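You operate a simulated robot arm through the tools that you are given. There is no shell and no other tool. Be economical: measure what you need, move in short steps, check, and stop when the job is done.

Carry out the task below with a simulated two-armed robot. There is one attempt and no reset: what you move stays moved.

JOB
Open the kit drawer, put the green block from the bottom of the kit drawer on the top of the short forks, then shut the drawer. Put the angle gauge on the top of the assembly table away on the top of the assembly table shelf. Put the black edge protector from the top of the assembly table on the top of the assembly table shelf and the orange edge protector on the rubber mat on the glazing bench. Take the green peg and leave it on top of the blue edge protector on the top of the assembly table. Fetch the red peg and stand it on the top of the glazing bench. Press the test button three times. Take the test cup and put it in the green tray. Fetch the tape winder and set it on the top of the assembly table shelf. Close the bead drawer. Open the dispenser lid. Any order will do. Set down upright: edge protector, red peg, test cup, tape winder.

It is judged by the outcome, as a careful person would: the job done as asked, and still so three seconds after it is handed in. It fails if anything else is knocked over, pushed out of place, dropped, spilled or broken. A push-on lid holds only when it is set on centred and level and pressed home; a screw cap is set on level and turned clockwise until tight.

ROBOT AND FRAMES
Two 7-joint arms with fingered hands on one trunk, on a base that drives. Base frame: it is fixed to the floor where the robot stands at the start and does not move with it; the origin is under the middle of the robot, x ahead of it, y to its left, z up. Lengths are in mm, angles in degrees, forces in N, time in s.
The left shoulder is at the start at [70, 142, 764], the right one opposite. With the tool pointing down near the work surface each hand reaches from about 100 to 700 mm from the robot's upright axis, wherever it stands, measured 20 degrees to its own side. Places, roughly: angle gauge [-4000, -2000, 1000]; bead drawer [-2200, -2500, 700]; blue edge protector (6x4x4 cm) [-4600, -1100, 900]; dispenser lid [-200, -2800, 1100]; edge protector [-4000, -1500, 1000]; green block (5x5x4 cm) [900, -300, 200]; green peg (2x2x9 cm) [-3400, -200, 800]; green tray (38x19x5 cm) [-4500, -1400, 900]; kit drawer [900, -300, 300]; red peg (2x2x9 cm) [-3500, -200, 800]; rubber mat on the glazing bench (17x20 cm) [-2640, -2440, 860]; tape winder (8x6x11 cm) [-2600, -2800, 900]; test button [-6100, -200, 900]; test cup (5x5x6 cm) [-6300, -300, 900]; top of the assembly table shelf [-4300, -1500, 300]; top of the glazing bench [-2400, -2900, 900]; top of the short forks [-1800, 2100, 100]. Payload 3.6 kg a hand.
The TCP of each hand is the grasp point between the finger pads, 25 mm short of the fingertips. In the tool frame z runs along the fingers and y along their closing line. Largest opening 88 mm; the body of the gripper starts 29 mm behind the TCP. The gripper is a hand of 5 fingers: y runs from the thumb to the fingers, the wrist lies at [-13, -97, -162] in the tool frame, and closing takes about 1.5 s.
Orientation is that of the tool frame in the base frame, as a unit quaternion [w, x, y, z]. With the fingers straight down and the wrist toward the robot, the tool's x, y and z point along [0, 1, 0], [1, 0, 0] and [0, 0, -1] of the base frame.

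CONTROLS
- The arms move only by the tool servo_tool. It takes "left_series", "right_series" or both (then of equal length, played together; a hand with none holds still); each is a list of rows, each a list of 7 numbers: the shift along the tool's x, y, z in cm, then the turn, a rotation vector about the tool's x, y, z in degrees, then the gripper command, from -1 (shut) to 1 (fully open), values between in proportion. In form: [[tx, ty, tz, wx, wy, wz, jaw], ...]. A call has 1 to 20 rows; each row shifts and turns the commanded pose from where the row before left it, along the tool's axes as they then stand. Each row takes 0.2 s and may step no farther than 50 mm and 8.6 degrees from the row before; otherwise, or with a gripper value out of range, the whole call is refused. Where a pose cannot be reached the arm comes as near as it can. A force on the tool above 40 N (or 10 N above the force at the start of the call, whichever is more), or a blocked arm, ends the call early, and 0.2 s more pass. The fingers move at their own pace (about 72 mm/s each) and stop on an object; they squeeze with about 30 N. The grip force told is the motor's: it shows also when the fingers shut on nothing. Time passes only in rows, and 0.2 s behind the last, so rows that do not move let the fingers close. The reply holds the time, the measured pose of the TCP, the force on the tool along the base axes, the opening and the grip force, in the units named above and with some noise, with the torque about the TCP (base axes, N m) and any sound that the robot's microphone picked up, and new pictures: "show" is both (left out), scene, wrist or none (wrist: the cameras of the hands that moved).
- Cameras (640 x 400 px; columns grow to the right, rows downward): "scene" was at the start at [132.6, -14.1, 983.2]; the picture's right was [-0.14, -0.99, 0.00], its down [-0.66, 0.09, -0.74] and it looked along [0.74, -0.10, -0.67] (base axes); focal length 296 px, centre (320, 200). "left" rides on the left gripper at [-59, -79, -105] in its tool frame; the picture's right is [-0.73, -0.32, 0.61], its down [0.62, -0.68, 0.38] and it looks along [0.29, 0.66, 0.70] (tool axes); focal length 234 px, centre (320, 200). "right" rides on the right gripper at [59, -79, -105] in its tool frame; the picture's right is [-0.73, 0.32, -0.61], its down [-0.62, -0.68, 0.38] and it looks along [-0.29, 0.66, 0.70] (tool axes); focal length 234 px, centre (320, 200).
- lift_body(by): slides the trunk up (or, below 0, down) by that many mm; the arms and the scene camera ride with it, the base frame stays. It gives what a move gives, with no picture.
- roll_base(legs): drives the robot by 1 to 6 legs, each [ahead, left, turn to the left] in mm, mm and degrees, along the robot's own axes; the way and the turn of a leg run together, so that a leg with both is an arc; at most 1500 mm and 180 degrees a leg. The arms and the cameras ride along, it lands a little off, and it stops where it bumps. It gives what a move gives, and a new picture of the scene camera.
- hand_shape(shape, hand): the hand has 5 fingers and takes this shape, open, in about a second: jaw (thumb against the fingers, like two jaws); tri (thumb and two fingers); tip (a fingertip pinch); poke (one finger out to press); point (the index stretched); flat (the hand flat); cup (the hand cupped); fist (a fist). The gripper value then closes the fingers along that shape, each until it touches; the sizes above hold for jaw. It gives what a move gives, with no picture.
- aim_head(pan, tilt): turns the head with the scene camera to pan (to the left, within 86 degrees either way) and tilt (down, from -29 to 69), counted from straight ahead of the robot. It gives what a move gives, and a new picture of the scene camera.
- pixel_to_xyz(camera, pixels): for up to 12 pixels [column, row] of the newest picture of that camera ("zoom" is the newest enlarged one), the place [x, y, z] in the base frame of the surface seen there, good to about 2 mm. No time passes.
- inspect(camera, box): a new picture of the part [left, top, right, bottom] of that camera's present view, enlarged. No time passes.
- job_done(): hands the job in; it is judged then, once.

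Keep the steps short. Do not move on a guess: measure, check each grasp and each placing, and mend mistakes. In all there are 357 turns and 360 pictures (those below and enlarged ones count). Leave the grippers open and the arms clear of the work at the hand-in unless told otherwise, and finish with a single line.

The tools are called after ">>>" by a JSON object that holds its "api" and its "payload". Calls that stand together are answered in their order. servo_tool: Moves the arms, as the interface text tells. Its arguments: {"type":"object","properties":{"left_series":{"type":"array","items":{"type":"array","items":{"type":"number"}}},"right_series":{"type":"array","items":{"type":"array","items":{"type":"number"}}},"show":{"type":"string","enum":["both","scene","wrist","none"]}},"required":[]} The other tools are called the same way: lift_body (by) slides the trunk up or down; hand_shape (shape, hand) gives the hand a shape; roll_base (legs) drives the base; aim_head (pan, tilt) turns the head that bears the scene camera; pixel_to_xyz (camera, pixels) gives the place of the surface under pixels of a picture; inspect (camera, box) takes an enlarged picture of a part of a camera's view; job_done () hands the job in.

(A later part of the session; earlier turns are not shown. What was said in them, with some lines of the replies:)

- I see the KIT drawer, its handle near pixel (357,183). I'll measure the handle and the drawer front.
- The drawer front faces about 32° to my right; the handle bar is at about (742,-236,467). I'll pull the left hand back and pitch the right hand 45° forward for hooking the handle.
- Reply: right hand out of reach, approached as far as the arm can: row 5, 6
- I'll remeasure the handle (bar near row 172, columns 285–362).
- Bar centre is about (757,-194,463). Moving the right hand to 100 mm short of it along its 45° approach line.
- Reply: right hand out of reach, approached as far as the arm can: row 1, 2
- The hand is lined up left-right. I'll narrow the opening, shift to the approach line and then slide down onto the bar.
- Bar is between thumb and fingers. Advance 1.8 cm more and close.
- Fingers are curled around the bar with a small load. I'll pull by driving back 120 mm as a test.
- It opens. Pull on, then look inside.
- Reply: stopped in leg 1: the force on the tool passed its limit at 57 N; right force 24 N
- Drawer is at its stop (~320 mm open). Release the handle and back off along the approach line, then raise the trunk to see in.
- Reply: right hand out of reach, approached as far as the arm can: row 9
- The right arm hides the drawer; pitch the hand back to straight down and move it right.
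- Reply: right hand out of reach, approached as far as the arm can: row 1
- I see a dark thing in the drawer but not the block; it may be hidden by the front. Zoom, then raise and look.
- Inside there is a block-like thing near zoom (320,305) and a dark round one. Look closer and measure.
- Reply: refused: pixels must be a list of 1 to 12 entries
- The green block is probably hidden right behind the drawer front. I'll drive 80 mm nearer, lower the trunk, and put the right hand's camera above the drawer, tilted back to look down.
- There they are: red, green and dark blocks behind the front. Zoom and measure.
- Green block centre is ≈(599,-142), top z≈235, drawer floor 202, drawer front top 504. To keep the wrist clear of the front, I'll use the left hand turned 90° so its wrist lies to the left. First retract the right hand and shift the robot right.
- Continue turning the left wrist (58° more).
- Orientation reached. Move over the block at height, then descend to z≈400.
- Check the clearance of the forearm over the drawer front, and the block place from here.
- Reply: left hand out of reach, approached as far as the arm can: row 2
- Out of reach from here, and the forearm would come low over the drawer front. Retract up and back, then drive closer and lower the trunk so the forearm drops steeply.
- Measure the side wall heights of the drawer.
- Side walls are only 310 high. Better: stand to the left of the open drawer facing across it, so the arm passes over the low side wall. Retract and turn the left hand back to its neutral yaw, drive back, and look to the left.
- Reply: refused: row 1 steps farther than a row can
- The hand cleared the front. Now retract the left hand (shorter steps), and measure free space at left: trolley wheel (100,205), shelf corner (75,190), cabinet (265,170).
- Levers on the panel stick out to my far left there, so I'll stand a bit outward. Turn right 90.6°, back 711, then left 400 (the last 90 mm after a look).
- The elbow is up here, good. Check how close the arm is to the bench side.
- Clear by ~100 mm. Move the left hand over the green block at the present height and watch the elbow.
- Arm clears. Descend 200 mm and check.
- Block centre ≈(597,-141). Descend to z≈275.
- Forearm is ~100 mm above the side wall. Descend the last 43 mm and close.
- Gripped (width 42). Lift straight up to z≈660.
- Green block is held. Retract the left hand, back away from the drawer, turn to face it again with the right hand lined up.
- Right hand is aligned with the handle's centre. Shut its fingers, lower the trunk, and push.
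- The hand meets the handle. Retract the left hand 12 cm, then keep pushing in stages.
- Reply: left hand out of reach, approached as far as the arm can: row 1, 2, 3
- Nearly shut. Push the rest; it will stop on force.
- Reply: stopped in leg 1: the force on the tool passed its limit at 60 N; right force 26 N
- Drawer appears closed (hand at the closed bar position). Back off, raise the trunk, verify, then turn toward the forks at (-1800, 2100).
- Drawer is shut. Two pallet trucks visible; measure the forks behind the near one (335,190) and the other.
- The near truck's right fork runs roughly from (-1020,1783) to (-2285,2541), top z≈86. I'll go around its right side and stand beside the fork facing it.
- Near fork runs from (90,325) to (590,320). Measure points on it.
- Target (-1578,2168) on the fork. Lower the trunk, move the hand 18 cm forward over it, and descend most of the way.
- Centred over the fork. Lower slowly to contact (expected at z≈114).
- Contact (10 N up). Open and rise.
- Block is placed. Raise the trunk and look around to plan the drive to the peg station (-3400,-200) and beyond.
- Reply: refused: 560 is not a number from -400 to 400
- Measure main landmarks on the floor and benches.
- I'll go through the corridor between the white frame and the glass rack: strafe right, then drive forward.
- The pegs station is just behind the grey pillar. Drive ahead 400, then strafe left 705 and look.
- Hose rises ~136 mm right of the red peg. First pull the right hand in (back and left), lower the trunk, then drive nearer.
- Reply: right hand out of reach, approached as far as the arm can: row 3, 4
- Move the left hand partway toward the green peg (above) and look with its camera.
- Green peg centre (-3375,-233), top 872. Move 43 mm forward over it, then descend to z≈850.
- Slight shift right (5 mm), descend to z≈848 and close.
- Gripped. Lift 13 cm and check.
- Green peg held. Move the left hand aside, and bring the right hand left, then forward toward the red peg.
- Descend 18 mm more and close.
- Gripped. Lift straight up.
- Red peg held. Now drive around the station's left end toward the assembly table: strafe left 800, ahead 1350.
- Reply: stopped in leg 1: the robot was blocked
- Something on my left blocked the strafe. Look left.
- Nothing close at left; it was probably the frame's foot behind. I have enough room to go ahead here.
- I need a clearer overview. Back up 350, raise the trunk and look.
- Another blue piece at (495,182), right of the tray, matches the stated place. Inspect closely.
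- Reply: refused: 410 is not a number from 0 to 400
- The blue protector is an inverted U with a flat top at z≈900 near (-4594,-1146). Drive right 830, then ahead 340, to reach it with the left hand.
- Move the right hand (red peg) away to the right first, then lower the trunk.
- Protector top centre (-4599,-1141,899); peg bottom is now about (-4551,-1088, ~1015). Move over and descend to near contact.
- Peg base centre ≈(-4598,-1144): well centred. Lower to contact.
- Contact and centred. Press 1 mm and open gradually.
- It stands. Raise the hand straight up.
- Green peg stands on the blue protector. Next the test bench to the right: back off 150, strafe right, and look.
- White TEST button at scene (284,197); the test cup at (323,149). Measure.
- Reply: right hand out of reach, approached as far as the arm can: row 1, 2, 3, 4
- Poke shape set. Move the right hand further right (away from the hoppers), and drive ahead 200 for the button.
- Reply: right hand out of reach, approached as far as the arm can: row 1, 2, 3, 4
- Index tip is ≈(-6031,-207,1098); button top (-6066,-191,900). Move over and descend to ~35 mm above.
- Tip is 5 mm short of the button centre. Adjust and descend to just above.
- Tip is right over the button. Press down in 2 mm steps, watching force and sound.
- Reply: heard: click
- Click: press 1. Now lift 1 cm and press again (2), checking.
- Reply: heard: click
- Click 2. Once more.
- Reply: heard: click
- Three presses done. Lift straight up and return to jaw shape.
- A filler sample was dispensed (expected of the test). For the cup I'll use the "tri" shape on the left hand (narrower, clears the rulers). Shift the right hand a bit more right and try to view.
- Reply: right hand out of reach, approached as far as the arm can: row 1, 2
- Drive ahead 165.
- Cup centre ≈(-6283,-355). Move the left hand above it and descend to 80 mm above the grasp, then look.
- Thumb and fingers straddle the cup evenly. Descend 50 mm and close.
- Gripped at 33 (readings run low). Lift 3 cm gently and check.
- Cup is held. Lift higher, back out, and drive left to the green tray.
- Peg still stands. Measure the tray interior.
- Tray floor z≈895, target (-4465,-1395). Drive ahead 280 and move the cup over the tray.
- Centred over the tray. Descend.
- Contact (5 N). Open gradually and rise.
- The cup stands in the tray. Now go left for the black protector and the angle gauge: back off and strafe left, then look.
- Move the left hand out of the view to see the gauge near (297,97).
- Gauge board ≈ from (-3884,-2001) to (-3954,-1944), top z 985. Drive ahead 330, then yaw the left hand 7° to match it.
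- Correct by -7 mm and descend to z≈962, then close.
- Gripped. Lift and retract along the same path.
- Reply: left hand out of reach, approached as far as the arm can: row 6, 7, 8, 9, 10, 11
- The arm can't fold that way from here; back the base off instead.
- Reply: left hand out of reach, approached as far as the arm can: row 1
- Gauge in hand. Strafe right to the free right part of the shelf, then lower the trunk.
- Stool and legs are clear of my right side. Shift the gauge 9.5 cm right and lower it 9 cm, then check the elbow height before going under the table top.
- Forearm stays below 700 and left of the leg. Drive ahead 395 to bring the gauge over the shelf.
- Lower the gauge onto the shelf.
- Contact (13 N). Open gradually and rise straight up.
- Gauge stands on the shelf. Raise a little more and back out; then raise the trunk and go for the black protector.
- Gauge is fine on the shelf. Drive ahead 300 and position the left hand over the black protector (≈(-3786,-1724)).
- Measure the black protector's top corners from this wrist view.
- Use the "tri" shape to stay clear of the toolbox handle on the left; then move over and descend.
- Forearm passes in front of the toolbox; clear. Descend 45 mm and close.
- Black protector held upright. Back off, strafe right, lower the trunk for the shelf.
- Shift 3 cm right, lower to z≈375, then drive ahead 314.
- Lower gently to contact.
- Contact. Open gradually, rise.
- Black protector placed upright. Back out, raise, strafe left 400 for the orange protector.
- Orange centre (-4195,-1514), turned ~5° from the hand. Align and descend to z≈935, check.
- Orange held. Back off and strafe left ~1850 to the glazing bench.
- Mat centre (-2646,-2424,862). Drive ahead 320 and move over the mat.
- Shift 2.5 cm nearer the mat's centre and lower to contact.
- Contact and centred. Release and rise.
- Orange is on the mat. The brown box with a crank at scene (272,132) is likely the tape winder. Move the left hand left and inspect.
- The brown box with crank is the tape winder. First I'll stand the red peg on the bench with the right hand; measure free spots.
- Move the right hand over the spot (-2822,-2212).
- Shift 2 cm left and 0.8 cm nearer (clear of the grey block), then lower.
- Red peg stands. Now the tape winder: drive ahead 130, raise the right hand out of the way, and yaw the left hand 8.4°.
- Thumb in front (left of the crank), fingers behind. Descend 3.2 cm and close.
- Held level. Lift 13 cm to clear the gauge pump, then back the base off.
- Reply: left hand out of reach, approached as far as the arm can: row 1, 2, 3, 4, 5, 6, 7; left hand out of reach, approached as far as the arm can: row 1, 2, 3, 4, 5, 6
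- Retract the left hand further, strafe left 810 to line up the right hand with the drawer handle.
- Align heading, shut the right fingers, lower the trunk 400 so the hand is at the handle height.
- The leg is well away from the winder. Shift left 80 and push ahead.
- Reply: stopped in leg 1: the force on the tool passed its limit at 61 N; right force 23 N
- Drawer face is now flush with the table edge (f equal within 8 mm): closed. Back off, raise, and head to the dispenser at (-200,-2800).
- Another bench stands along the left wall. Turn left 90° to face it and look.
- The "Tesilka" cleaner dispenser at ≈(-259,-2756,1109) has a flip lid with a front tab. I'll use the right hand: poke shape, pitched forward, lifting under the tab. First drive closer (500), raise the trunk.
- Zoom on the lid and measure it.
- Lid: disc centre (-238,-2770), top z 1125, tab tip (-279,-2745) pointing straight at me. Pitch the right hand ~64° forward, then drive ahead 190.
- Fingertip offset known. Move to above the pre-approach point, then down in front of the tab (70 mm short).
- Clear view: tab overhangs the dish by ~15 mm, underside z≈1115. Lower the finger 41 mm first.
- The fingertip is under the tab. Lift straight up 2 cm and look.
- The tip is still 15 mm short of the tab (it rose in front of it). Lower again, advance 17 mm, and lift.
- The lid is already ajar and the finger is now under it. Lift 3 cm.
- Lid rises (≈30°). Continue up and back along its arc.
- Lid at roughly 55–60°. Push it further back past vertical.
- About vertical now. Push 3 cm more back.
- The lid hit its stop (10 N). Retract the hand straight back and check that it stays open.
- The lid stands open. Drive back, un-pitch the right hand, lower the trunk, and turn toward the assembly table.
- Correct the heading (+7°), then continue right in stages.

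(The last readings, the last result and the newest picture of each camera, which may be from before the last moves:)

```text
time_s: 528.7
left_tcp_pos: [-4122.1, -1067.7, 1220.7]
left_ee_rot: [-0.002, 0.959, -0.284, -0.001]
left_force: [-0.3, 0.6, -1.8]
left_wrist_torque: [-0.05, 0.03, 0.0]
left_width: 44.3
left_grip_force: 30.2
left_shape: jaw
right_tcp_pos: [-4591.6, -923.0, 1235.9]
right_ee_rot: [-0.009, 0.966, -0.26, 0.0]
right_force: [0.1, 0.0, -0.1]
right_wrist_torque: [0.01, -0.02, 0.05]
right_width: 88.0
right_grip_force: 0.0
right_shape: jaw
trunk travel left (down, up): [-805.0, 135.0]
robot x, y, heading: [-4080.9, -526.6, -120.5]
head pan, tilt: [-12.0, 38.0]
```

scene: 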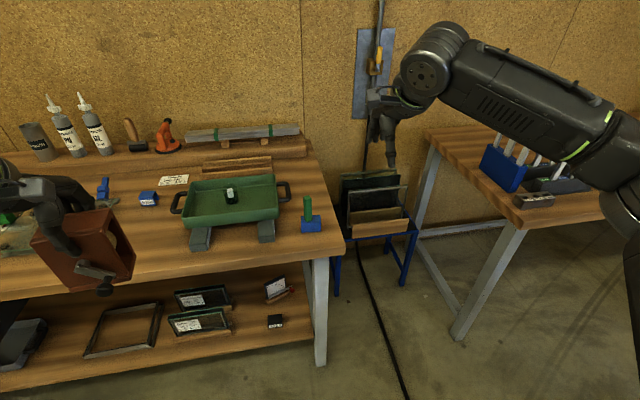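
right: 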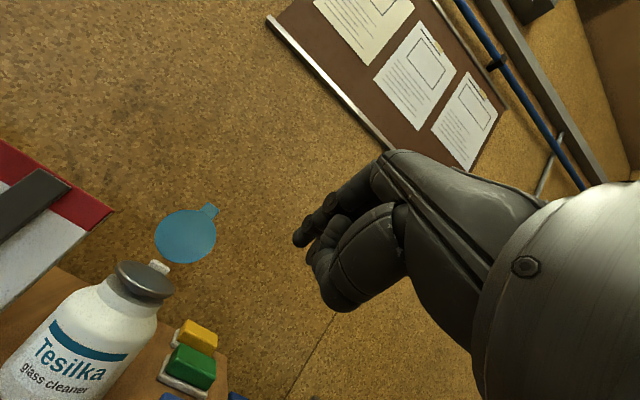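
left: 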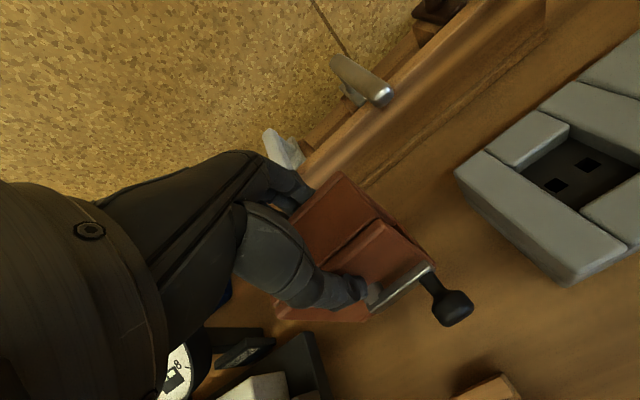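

All items stand. Strafe right 118, retract the right hand 15 cm, lower the trunk 770.

>>> {"api": "servo_tool", "payload": {"right_series": [[-1, -4, 0, 0, 0, 0, 1], [-1, -4, 0, 0, 0, 0, 1], [-1, -4, 0, 0, 0, 0, 1], [-1, -4, 0, 0, 0, 0, 1], [0, 0, 0, 0, 0, 0, 1]], "show": "none"}}

>>> {"api": "roll_base", "payload": {"legs": [[0, -118, -0.8]]}}

>>> {"api": "lift_body", "payload": {"by": -400}}

>>> {"api": "lift_body", "payload": {"by": -360}}

>>> {"api": "aim_head", "payload": {"pan": 10, "tilt": 40}}

```text
time_s: 529.9
left_tcp_pos: [-4123.0, -1066.7, 1220.5]
left_ee_rot: [-0.002, 0.959, -0.283, 0.0]
left_force: [0.1, 0.1, -2.5]
left_wrist_torque: [-0.02, 0.0, 0.02]
left_width: 44.6
left_grip_force: 29.9
left_shape: jaw
right_tcp_pos: [-4546.6, -764.4, 1239.2]
right_ee_rot: [-0.008, 0.966, -0.259, 0.001]
right_force: [1.1, 0.6, 0.4]
right_wrist_torque: [-0.02, 0.02, -0.01]
right_width: 87.8
right_grip_force: 0.2
right_shape: jaw
trunk travel left (down, up): [-805.0, 135.0]
robot x, y, heading: [-4090.1, -521.9, -120.3]
head pan, tilt: [-12.0, 38.0]
```

```text
time_s: 531.1
left_tcp_pos: [-4229.4, -1007.1, 1220.5]
left_ee_rot: [-0.001, 0.956, -0.292, -0.002]
left_force: [-0.1, -0.6, -2.6]
left_wrist_torque: [0.0, -0.03, 0.0]
left_width: 44.5
left_grip_force: 30.3
left_shape: jaw
right_tcp_pos: [-4649.0, -696.7, 1240.0]
right_ee_rot: [-0.008, 0.964, -0.266, -0.001]
right_force: [-0.4, 0.9, -0.6]
right_wrist_torque: [-0.02, 0.03, 0.0]
right_width: 87.8
right_grip_force: 0.1
right_shape: jaw
trunk travel left (down, up): [-805.0, 135.0]
robot x, y, heading: [-4181.6, -465.4, -121.5]
head pan, tilt: [-12.0, 38.0]
```

scene: 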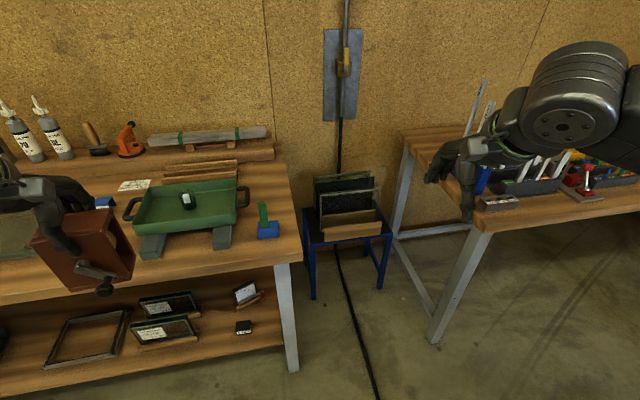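

```text
time_s: 535.0
left_tcp_pos: [-4231.9, -1005.8, 821.9]
left_ee_rot: [-0.001, 0.956, -0.292, 0.0]
left_force: [-0.5, 0.3, -2.0]
left_wrist_torque: [0.0, 0.02, 0.02]
left_width: 44.5
left_grip_force: 30.0
left_shape: jaw
right_tcp_pos: [-4650.5, -695.7, 838.8]
right_ee_rot: [-0.008, 0.964, -0.267, 0.001]
right_force: [0.5, 0.7, 1.1]
right_wrist_torque: [0.0, 0.01, 0.03]
right_width: 87.8
right_grip_force: 0.0
right_shape: jaw
trunk travel left (down, up): [-405.0, 535.0]
robot x, y, heading: [-4183.4, -462.8, -121.2]
head pan, tilt: [-12.0, 38.0]
```

```text
time_s: 538.5
left_tcp_pos: [-4231.1, -1006.0, 461.9]
left_ee_rot: [0.0, 0.957, -0.291, 0.0]
left_force: [0.0, -0.9, -1.7]
left_wrist_torque: [-0.02, 0.02, -0.01]
left_width: 44.3
left_grip_force: 29.8
left_shape: jaw
right_tcp_pos: [-4651.9, -694.2, 478.9]
right_ee_rot: [-0.009, 0.964, -0.266, 0.0]
right_force: [0.4, -0.3, -0.6]
right_wrist_torque: [-0.03, 0.01, 0.02]
right_width: 88.2
right_grip_force: 0.0
right_shape: jaw
trunk travel left (down, up): [-45.0, 895.0]
robot x, y, heading: [-4187.3, -464.4, -121.4]
head pan, tilt: [-12.0, 38.0]
```

```text
time_s: 539.3
left_tcp_pos: [-4231.3, -1005.4, 460.5]
left_ee_rot: [-0.001, 0.957, -0.292, 0.0]
left_force: [-0.2, 0.3, -3.1]
left_wrist_torque: [-0.03, -0.01, 0.05]
left_width: 44.4
left_grip_force: 30.3
left_shape: jaw
right_tcp_pos: [-4651.0, -695.2, 478.8]
right_ee_rot: [-0.007, 0.964, -0.266, 0.001]
right_force: [0.5, 0.0, -1.1]
right_wrist_torque: [0.04, 0.0, -0.02]
right_width: 88.0
right_grip_force: 0.0
right_shape: jaw
trunk travel left (down, up): [-45.0, 895.0]
robot x, y, heading: [-4185.6, -467.4, -121.4]
head pan, tilt: [10.0, 40.0]
```

scene: 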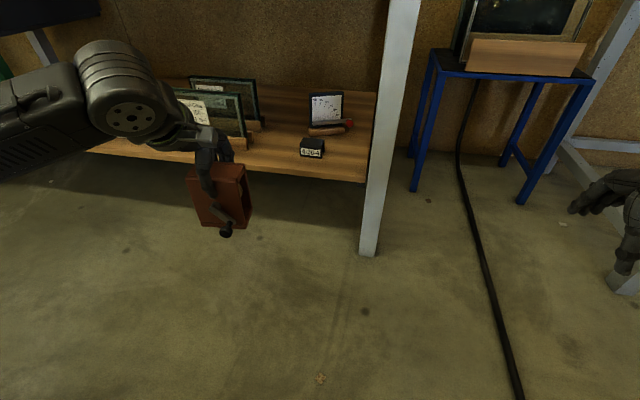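

Aligned (l −3093). Drive ahead 350.

>>> {"api": "roll_base", "payload": {"legs": [[350, 0, 0]]}}

>>> {"api": "inspect", "payload": {"camera": "scene", "box": [120, 90, 440, 290]}}

```text
time_s: 541.6
left_tcp_pos: [-4420.1, -1303.5, 461.5]
left_ee_rot: [-0.001, 0.955, -0.296, 0.0]
left_force: [0.0, 0.3, -2.7]
left_wrist_torque: [-0.03, 0.02, 0.01]
left_width: 44.4
left_grip_force: 29.4
left_shape: jaw
right_tcp_pos: [-4836.1, -987.8, 478.2]
right_ee_rot: [-0.008, 0.963, -0.271, 0.0]
right_force: [-0.9, -0.3, 0.1]
right_wrist_torque: [-0.01, -0.01, 0.0]
right_width: 87.8
right_grip_force: 0.0
right_shape: jaw
trunk travel left (down, up): [-45.0, 895.0]
robot x, y, heading: [-4368.5, -759.1, -121.6]
head pan, tilt: [10.0, 40.0]
```

scene: 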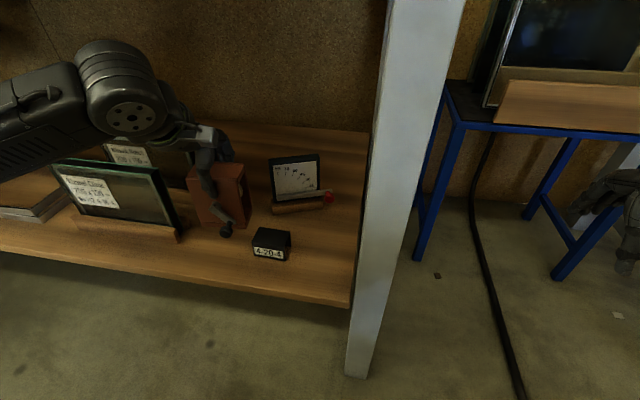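

```text
2.00 times, centred on (280, 190) of scene
```

zoom: 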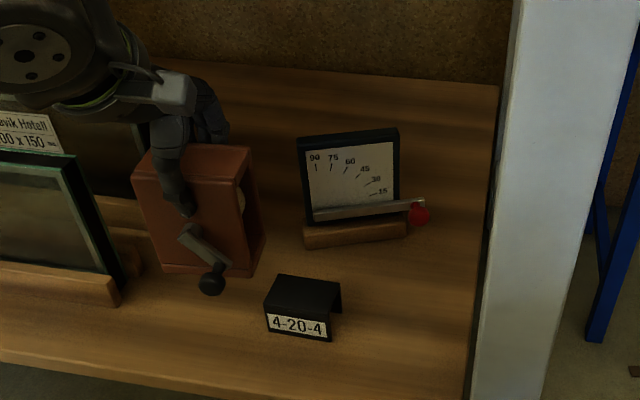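

>>> {"api": "pixel_to_xyz", "payload": {"camera": "zoom", "pixels": [[117, 285], [122, 272], [140, 262], [128, 240], [268, 300], [300, 230], [165, 272], [200, 273]]}}

```text
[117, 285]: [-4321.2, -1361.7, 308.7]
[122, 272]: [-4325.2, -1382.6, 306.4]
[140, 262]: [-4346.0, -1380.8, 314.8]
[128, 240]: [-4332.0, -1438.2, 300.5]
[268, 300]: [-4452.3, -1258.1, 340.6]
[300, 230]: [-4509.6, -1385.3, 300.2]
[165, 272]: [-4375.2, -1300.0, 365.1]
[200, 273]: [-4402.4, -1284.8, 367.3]
```

Shift left 2.5 cm to centre it in the gap, then lower.

>>> {"api": "servo_tool", "payload": {"left_series": [[2.5, 0, 0, 0, 0, 0, -1], [0, 0, 2, 0, 0, 0, -1], [0, 0, 2, 0, 0, 0, -1], [0, 0, 1.2, 0, 0, 0, -1], [0, 0, 0.3, 0, 0, 0, -1], [0, 0, 0, 0, 0, 0, -1]], "show": "none"}}

>>> {"api": "inspect", "payload": {"camera": "scene", "box": [140, 110, 340, 260]}}

```text
time_s: 543.0
left_tcp_pos: [-4401.0, -1318.0, 405.7]
left_ee_rot: [-0.002, 0.955, -0.296, 0.0]
left_force: [-0.3, -0.2, -2.5]
left_wrist_torque: [-0.02, 0.01, 0.0]
left_width: 44.3
left_grip_force: 30.0
left_shape: jaw
right_tcp_pos: [-4835.9, -988.4, 479.7]
right_ee_rot: [-0.008, 0.963, -0.271, 0.0]
right_force: [-0.9, 0.3, 0.4]
right_wrist_torque: [0.0, -0.03, 0.01]
right_width: 87.9
right_grip_force: 0.1
right_shape: jaw
trunk travel left (down, up): [-45.0, 895.0]
robot x, y, heading: [-4370.6, -761.5, -121.9]
head pan, tilt: [10.0, 40.0]
```

```text
2.67 times, centred on (240, 185) of scene
```

zoom: 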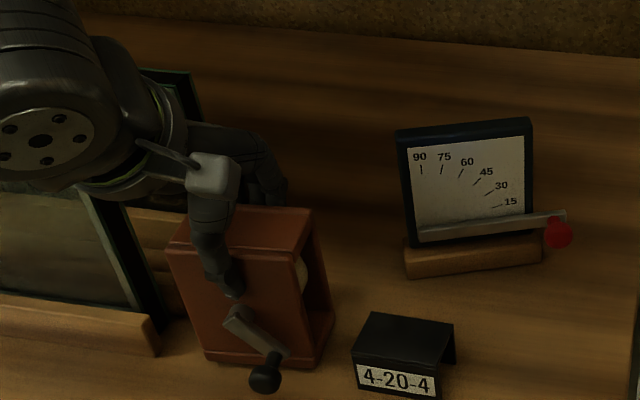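

>>> {"api": "servo_tool", "payload": {"left_series": [[0, 0, 0.3, 0, 0, 0, -1], [0, 0, 0.2, 0, 0, 0, -1], [0, 0, 0.1, 0, 0, 0, -1], [0, 0, 0, 0, 0, 0, -1]], "show": "none"}}

```text
time_s: 544.0
left_tcp_pos: [-4399.6, -1316.1, 399.2]
left_ee_rot: [-0.001, 0.955, -0.296, -0.001]
left_force: [-0.2, 0.0, -1.2]
left_wrist_torque: [-0.02, 0.02, 0.0]
left_width: 44.2
left_grip_force: 29.9
left_shape: jaw
right_tcp_pos: [-4836.4, -988.4, 478.9]
right_ee_rot: [-0.008, 0.963, -0.271, 0.0]
right_force: [-0.7, 0.0, -0.5]
right_wrist_torque: [-0.01, -0.02, -0.02]
right_width: 87.9
right_grip_force: 0.2
right_shape: jaw
trunk travel left (down, up): [-45.0, 895.0]
robot x, y, heading: [-4367.1, -757.5, -122.1]
head pan, tilt: [10.0, 40.0]
```

>>> {"api": "servo_tool", "payload": {"left_series": [[0, 0, 0.2, 0, 0, 0, -1], [0, 0, 0.2, 0, 0, 0, -1], [0, 0, 0, 0, 0, 0, -1]], "show": "none"}}

>>> {"api": "inspect", "payload": {"camera": "scene", "box": [140, 110, 340, 260]}}

```text
time_s: 544.8
left_tcp_pos: [-4400.1, -1316.9, 397.4]
left_ee_rot: [0.001, 0.955, -0.295, 0.0]
left_force: [-1.2, -5.8, 13.6]
left_wrist_torque: [-0.11, -0.01, -0.02]
left_width: 44.5
left_grip_force: 30.1
left_shape: jaw
right_tcp_pos: [-4837.0, -988.5, 479.1]
right_ee_rot: [-0.007, 0.962, -0.272, 0.001]
right_force: [0.3, -0.4, 0.7]
right_wrist_torque: [0.01, 0.0, 0.0]
right_width: 87.9
right_grip_force: 0.0
right_shape: jaw
trunk travel left (down, up): [-45.0, 895.0]
robot x, y, heading: [-4369.6, -763.4, -121.9]
head pan, tilt: [10.0, 40.0]
```

```text
2.67 times, centred on (240, 185) of scene
```

zoom: 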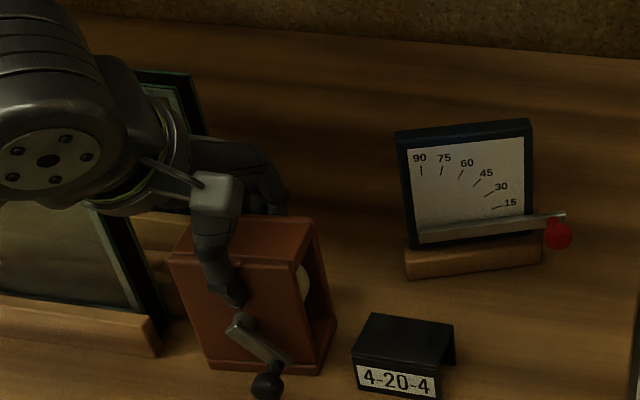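

Contact (14 N). Release gently and rise.

>>> {"api": "servo_tool", "payload": {"left_series": [[0, 0, -0.1, 0, 0, 0, -0.4], [0, 0, 0, 0, 0, 0, 0], [0, 0, 0, 0, 0, 0, 0.4], [0, 0, 0, 0, 0, 0, 0.6], [0, 0, 0, 0, 0, 0, 0.6], [0, 0, -1, 0, 0, 0, 0.6], [0, 0, -3, 0, 0, 0, 0.6], [0, 0, -3, 0, 0, 0, 0.6], [0, 0, -3, 0, 0, 0, 0.6], [0, 0, 0, 0, 0, 0, 0.6]], "show": "none"}}

>>> {"api": "inspect", "payload": {"camera": "scene", "box": [140, 90, 340, 260]}}

```text
time_s: 547.0
left_tcp_pos: [-4398.1, -1317.0, 498.3]
left_ee_rot: [-0.002, 0.955, -0.296, -0.001]
left_force: [0.5, 0.2, -0.3]
left_wrist_torque: [-0.01, -0.02, 0.02]
left_width: 70.3
left_grip_force: 0.0
left_shape: jaw
right_tcp_pos: [-4837.6, -989.0, 479.3]
right_ee_rot: [-0.008, 0.963, -0.271, 0.001]
right_force: [0.1, 0.5, 0.0]
right_wrist_torque: [0.0, 0.0, 0.01]
right_width: 88.0
right_grip_force: 0.0
right_shape: jaw
trunk travel left (down, up): [-45.0, 895.0]
robot x, y, heading: [-4367.1, -758.3, -121.8]
head pan, tilt: [10.0, 40.0]
```

```text
2.35 times, centred on (240, 175) of scene
```

zoom: 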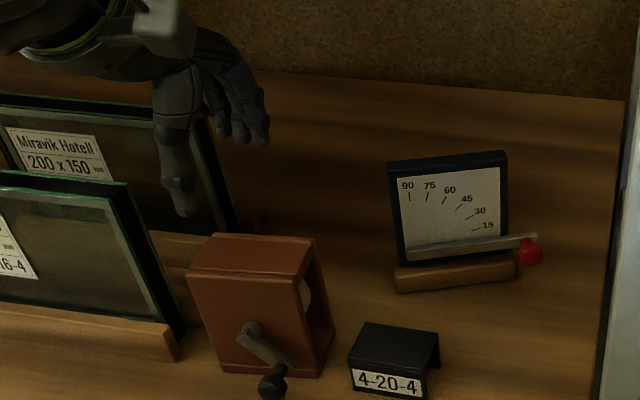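

Winder stands upright. Back out, raise, and take a final check view.

>>> {"api": "roll_base", "payload": {"legs": [[-430, 0, 0]]}}

>>> {"api": "lift_body", "payload": {"by": 400}}

>>> {"api": "servo_tool", "payload": {"left_series": [[0, 0, 0, 0, 0, 0, 1], [0, 0, 0, 0, 0, 0, 1]], "show": "none"}}

>>> {"api": "lift_body", "payload": {"by": 200}}

>>> {"api": "aim_head", "payload": {"pan": 10, "tilt": 38}}

>>> {"api": "inspect", "payload": {"camera": "scene", "box": [150, 80, 450, 280]}}

```text
time_s: 549.6
left_tcp_pos: [-4163.8, -944.3, 498.0]
left_ee_rot: [-0.001, 0.957, -0.29, 0.0]
left_force: [0.4, -0.5, -0.3]
left_wrist_torque: [0.02, 0.01, 0.0]
left_width: 69.9
left_grip_force: 0.0
left_shape: jaw
right_tcp_pos: [-4605.0, -620.6, 478.9]
right_ee_rot: [-0.008, 0.964, -0.265, 0.0]
right_force: [-0.1, 0.3, -0.3]
right_wrist_torque: [0.0, 0.01, 0.0]
right_width: 87.9
right_grip_force: 0.0
right_shape: jaw
trunk travel left (down, up): [-45.0, 895.0]
robot x, y, heading: [-4140.3, -388.2, -121.2]
head pan, tilt: [10.0, 40.0]
```

scene: 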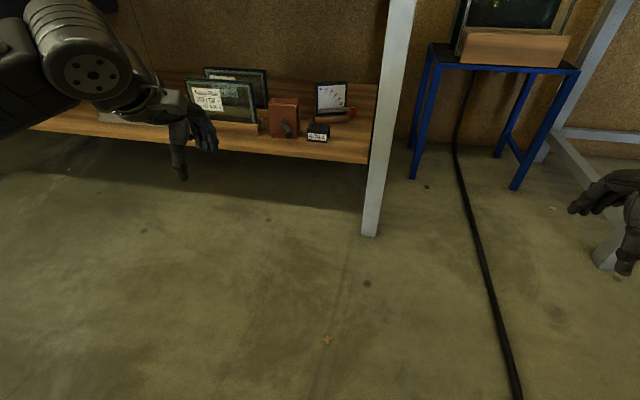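

```text
time_s: 553.5
left_tcp_pos: [-4163.5, -945.9, 897.0]
left_ee_rot: [-0.001, 0.957, -0.29, 0.0]
left_force: [-0.8, -0.6, -0.3]
left_wrist_torque: [-0.01, -0.02, -0.02]
left_width: 70.3
left_grip_force: 0.1
left_shape: jaw
right_tcp_pos: [-4604.9, -619.9, 878.8]
right_ee_rot: [-0.008, 0.964, -0.266, 0.0]
right_force: [0.0, 0.0, -0.2]
right_wrist_torque: [0.03, 0.01, -0.01]
right_width: 88.0
right_grip_force: 0.1
right_shape: jaw
trunk travel left (down, up): [-445.0, 495.0]
robot x, y, heading: [-4142.2, -392.4, -121.3]
head pan, tilt: [10.0, 40.0]
```

```text
time_s: 554.1
left_tcp_pos: [-4163.7, -943.5, 898.2]
left_ee_rot: [-0.002, 0.957, -0.291, -0.001]
left_force: [-0.9, 0.2, -0.3]
left_wrist_torque: [-0.03, 0.0, -0.01]
left_width: 87.4
left_grip_force: 0.0
left_shape: jaw
right_tcp_pos: [-4605.7, -620.6, 880.3]
right_ee_rot: [-0.007, 0.964, -0.265, 0.0]
right_force: [0.9, -0.5, 0.1]
right_wrist_torque: [0.01, -0.01, 0.0]
right_width: 88.1
right_grip_force: 0.1
right_shape: jaw
trunk travel left (down, up): [-445.0, 495.0]
robot x, y, heading: [-4140.8, -389.1, -121.2]
head pan, tilt: [10.0, 40.0]
```

```text
time_s: 556.2
left_tcp_pos: [-4164.2, -944.4, 1098.2]
left_ee_rot: [-0.001, 0.957, -0.291, 0.001]
left_force: [0.8, 0.2, -0.7]
left_wrist_torque: [-0.02, 0.01, 0.01]
left_width: 87.7
left_grip_force: 0.0
left_shape: jaw
right_tcp_pos: [-4606.1, -621.1, 1079.0]
right_ee_rot: [-0.007, 0.964, -0.265, 0.001]
right_force: [-0.1, -1.1, 0.1]
right_wrist_torque: [0.02, -0.03, 0.01]
right_width: 88.0
right_grip_force: 0.1
right_shape: jaw
trunk travel left (down, up): [-645.0, 295.0]
robot x, y, heading: [-4138.0, -392.4, -121.2]
head pan, tilt: [10.0, 40.0]
```

```text
time_s: 556.9
left_tcp_pos: [-4164.6, -944.3, 1098.2]
left_ee_rot: [-0.002, 0.957, -0.29, -0.001]
left_force: [-0.6, 0.3, 0.7]
left_wrist_torque: [0.0, 0.04, 0.0]
left_width: 87.3
left_grip_force: 0.0
left_shape: jaw
right_tcp_pos: [-4604.5, -621.2, 1079.5]
right_ee_rot: [-0.008, 0.964, -0.265, 0.001]
right_force: [1.3, -0.2, -0.3]
right_wrist_torque: [0.01, -0.02, -0.02]
right_width: 87.9
right_grip_force: 0.0
right_shape: jaw
trunk travel left (down, up): [-645.0, 295.0]
robot x, y, heading: [-4142.4, -387.1, -121.4]
head pan, tilt: [10.0, 38.0]
```

scene: 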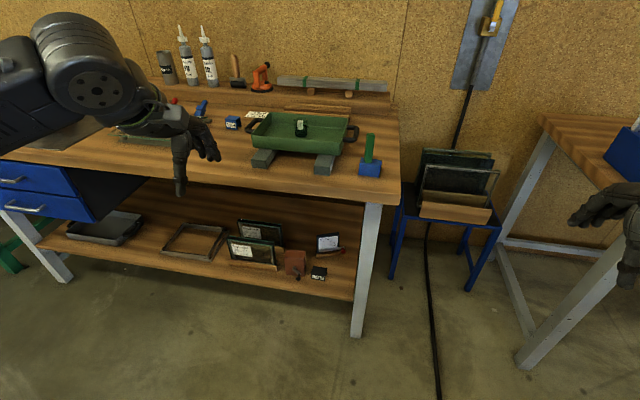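

```text
2.00 times, centred on (300, 180) of scene
```

zoom: 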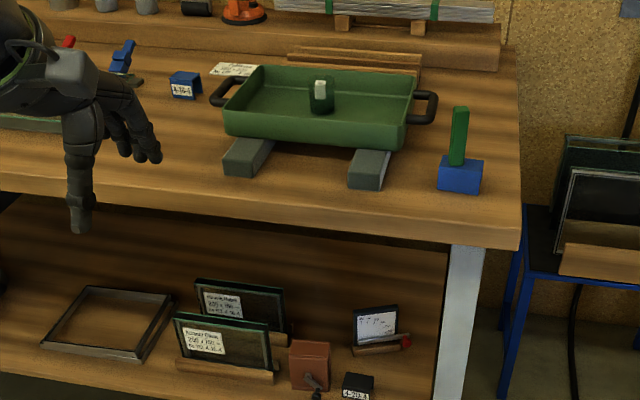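

Everything is as placed. One last look left at the glazing bench (drawer, pegs).

>>> {"api": "aim_head", "payload": {"pan": 62, "tilt": 18}}

>>> {"api": "inspect", "payload": {"camera": "scene", "box": [200, 100, 560, 300]}}

```text
time_s: 558.1
left_tcp_pos: [-4163.5, -943.8, 1098.1]
left_ee_rot: [-0.001, 0.957, -0.29, 0.0]
left_force: [-0.5, 0.3, -0.8]
left_wrist_torque: [-0.01, 0.0, 0.0]
left_width: 87.5
left_grip_force: 0.1
left_shape: jaw
right_tcp_pos: [-4605.1, -620.9, 1079.8]
right_ee_rot: [-0.008, 0.964, -0.265, 0.0]
right_force: [-0.4, 0.0, 0.6]
right_wrist_torque: [0.01, -0.01, 0.0]
right_width: 87.9
right_grip_force: 0.0
right_shape: jaw
trunk travel left (down, up): [-645.0, 295.0]
robot x, y, heading: [-4141.4, -389.6, -121.2]
head pan, tilt: [62.0, 18.0]
```

scene: 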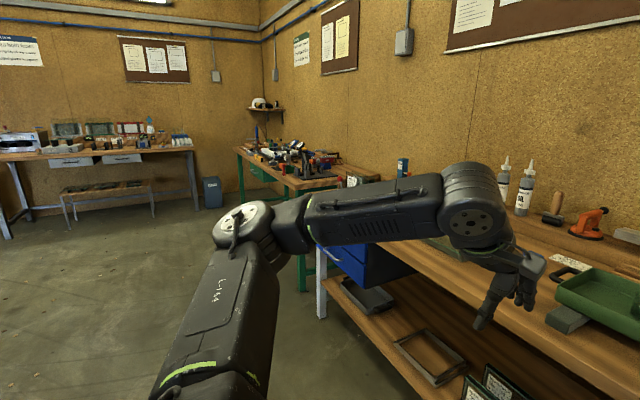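

```text
1.78 times, centred on (380, 200) of scene
```

zoom: 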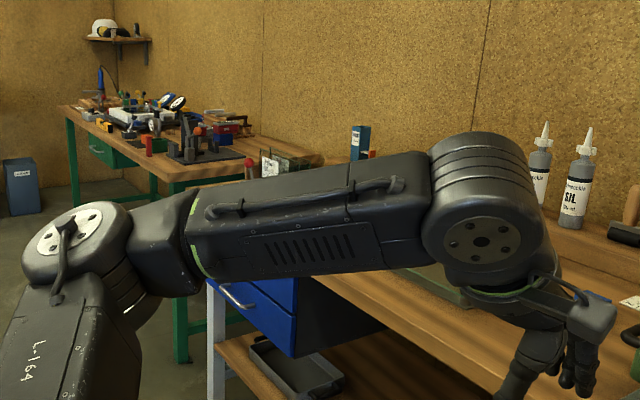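

The bead drawer is flush, the red peg stands, and the dispenser lid is up. Both grippers are open and clear of the work, so I'm handing in.

>>> {"api": "job_done", "payload": {}}

```text
The job is handed in.
```

The job is handed in: every item on the list was done, and the final look showed everything standing where I placed it, though the green block and kit drawer were last checked when I finished them.
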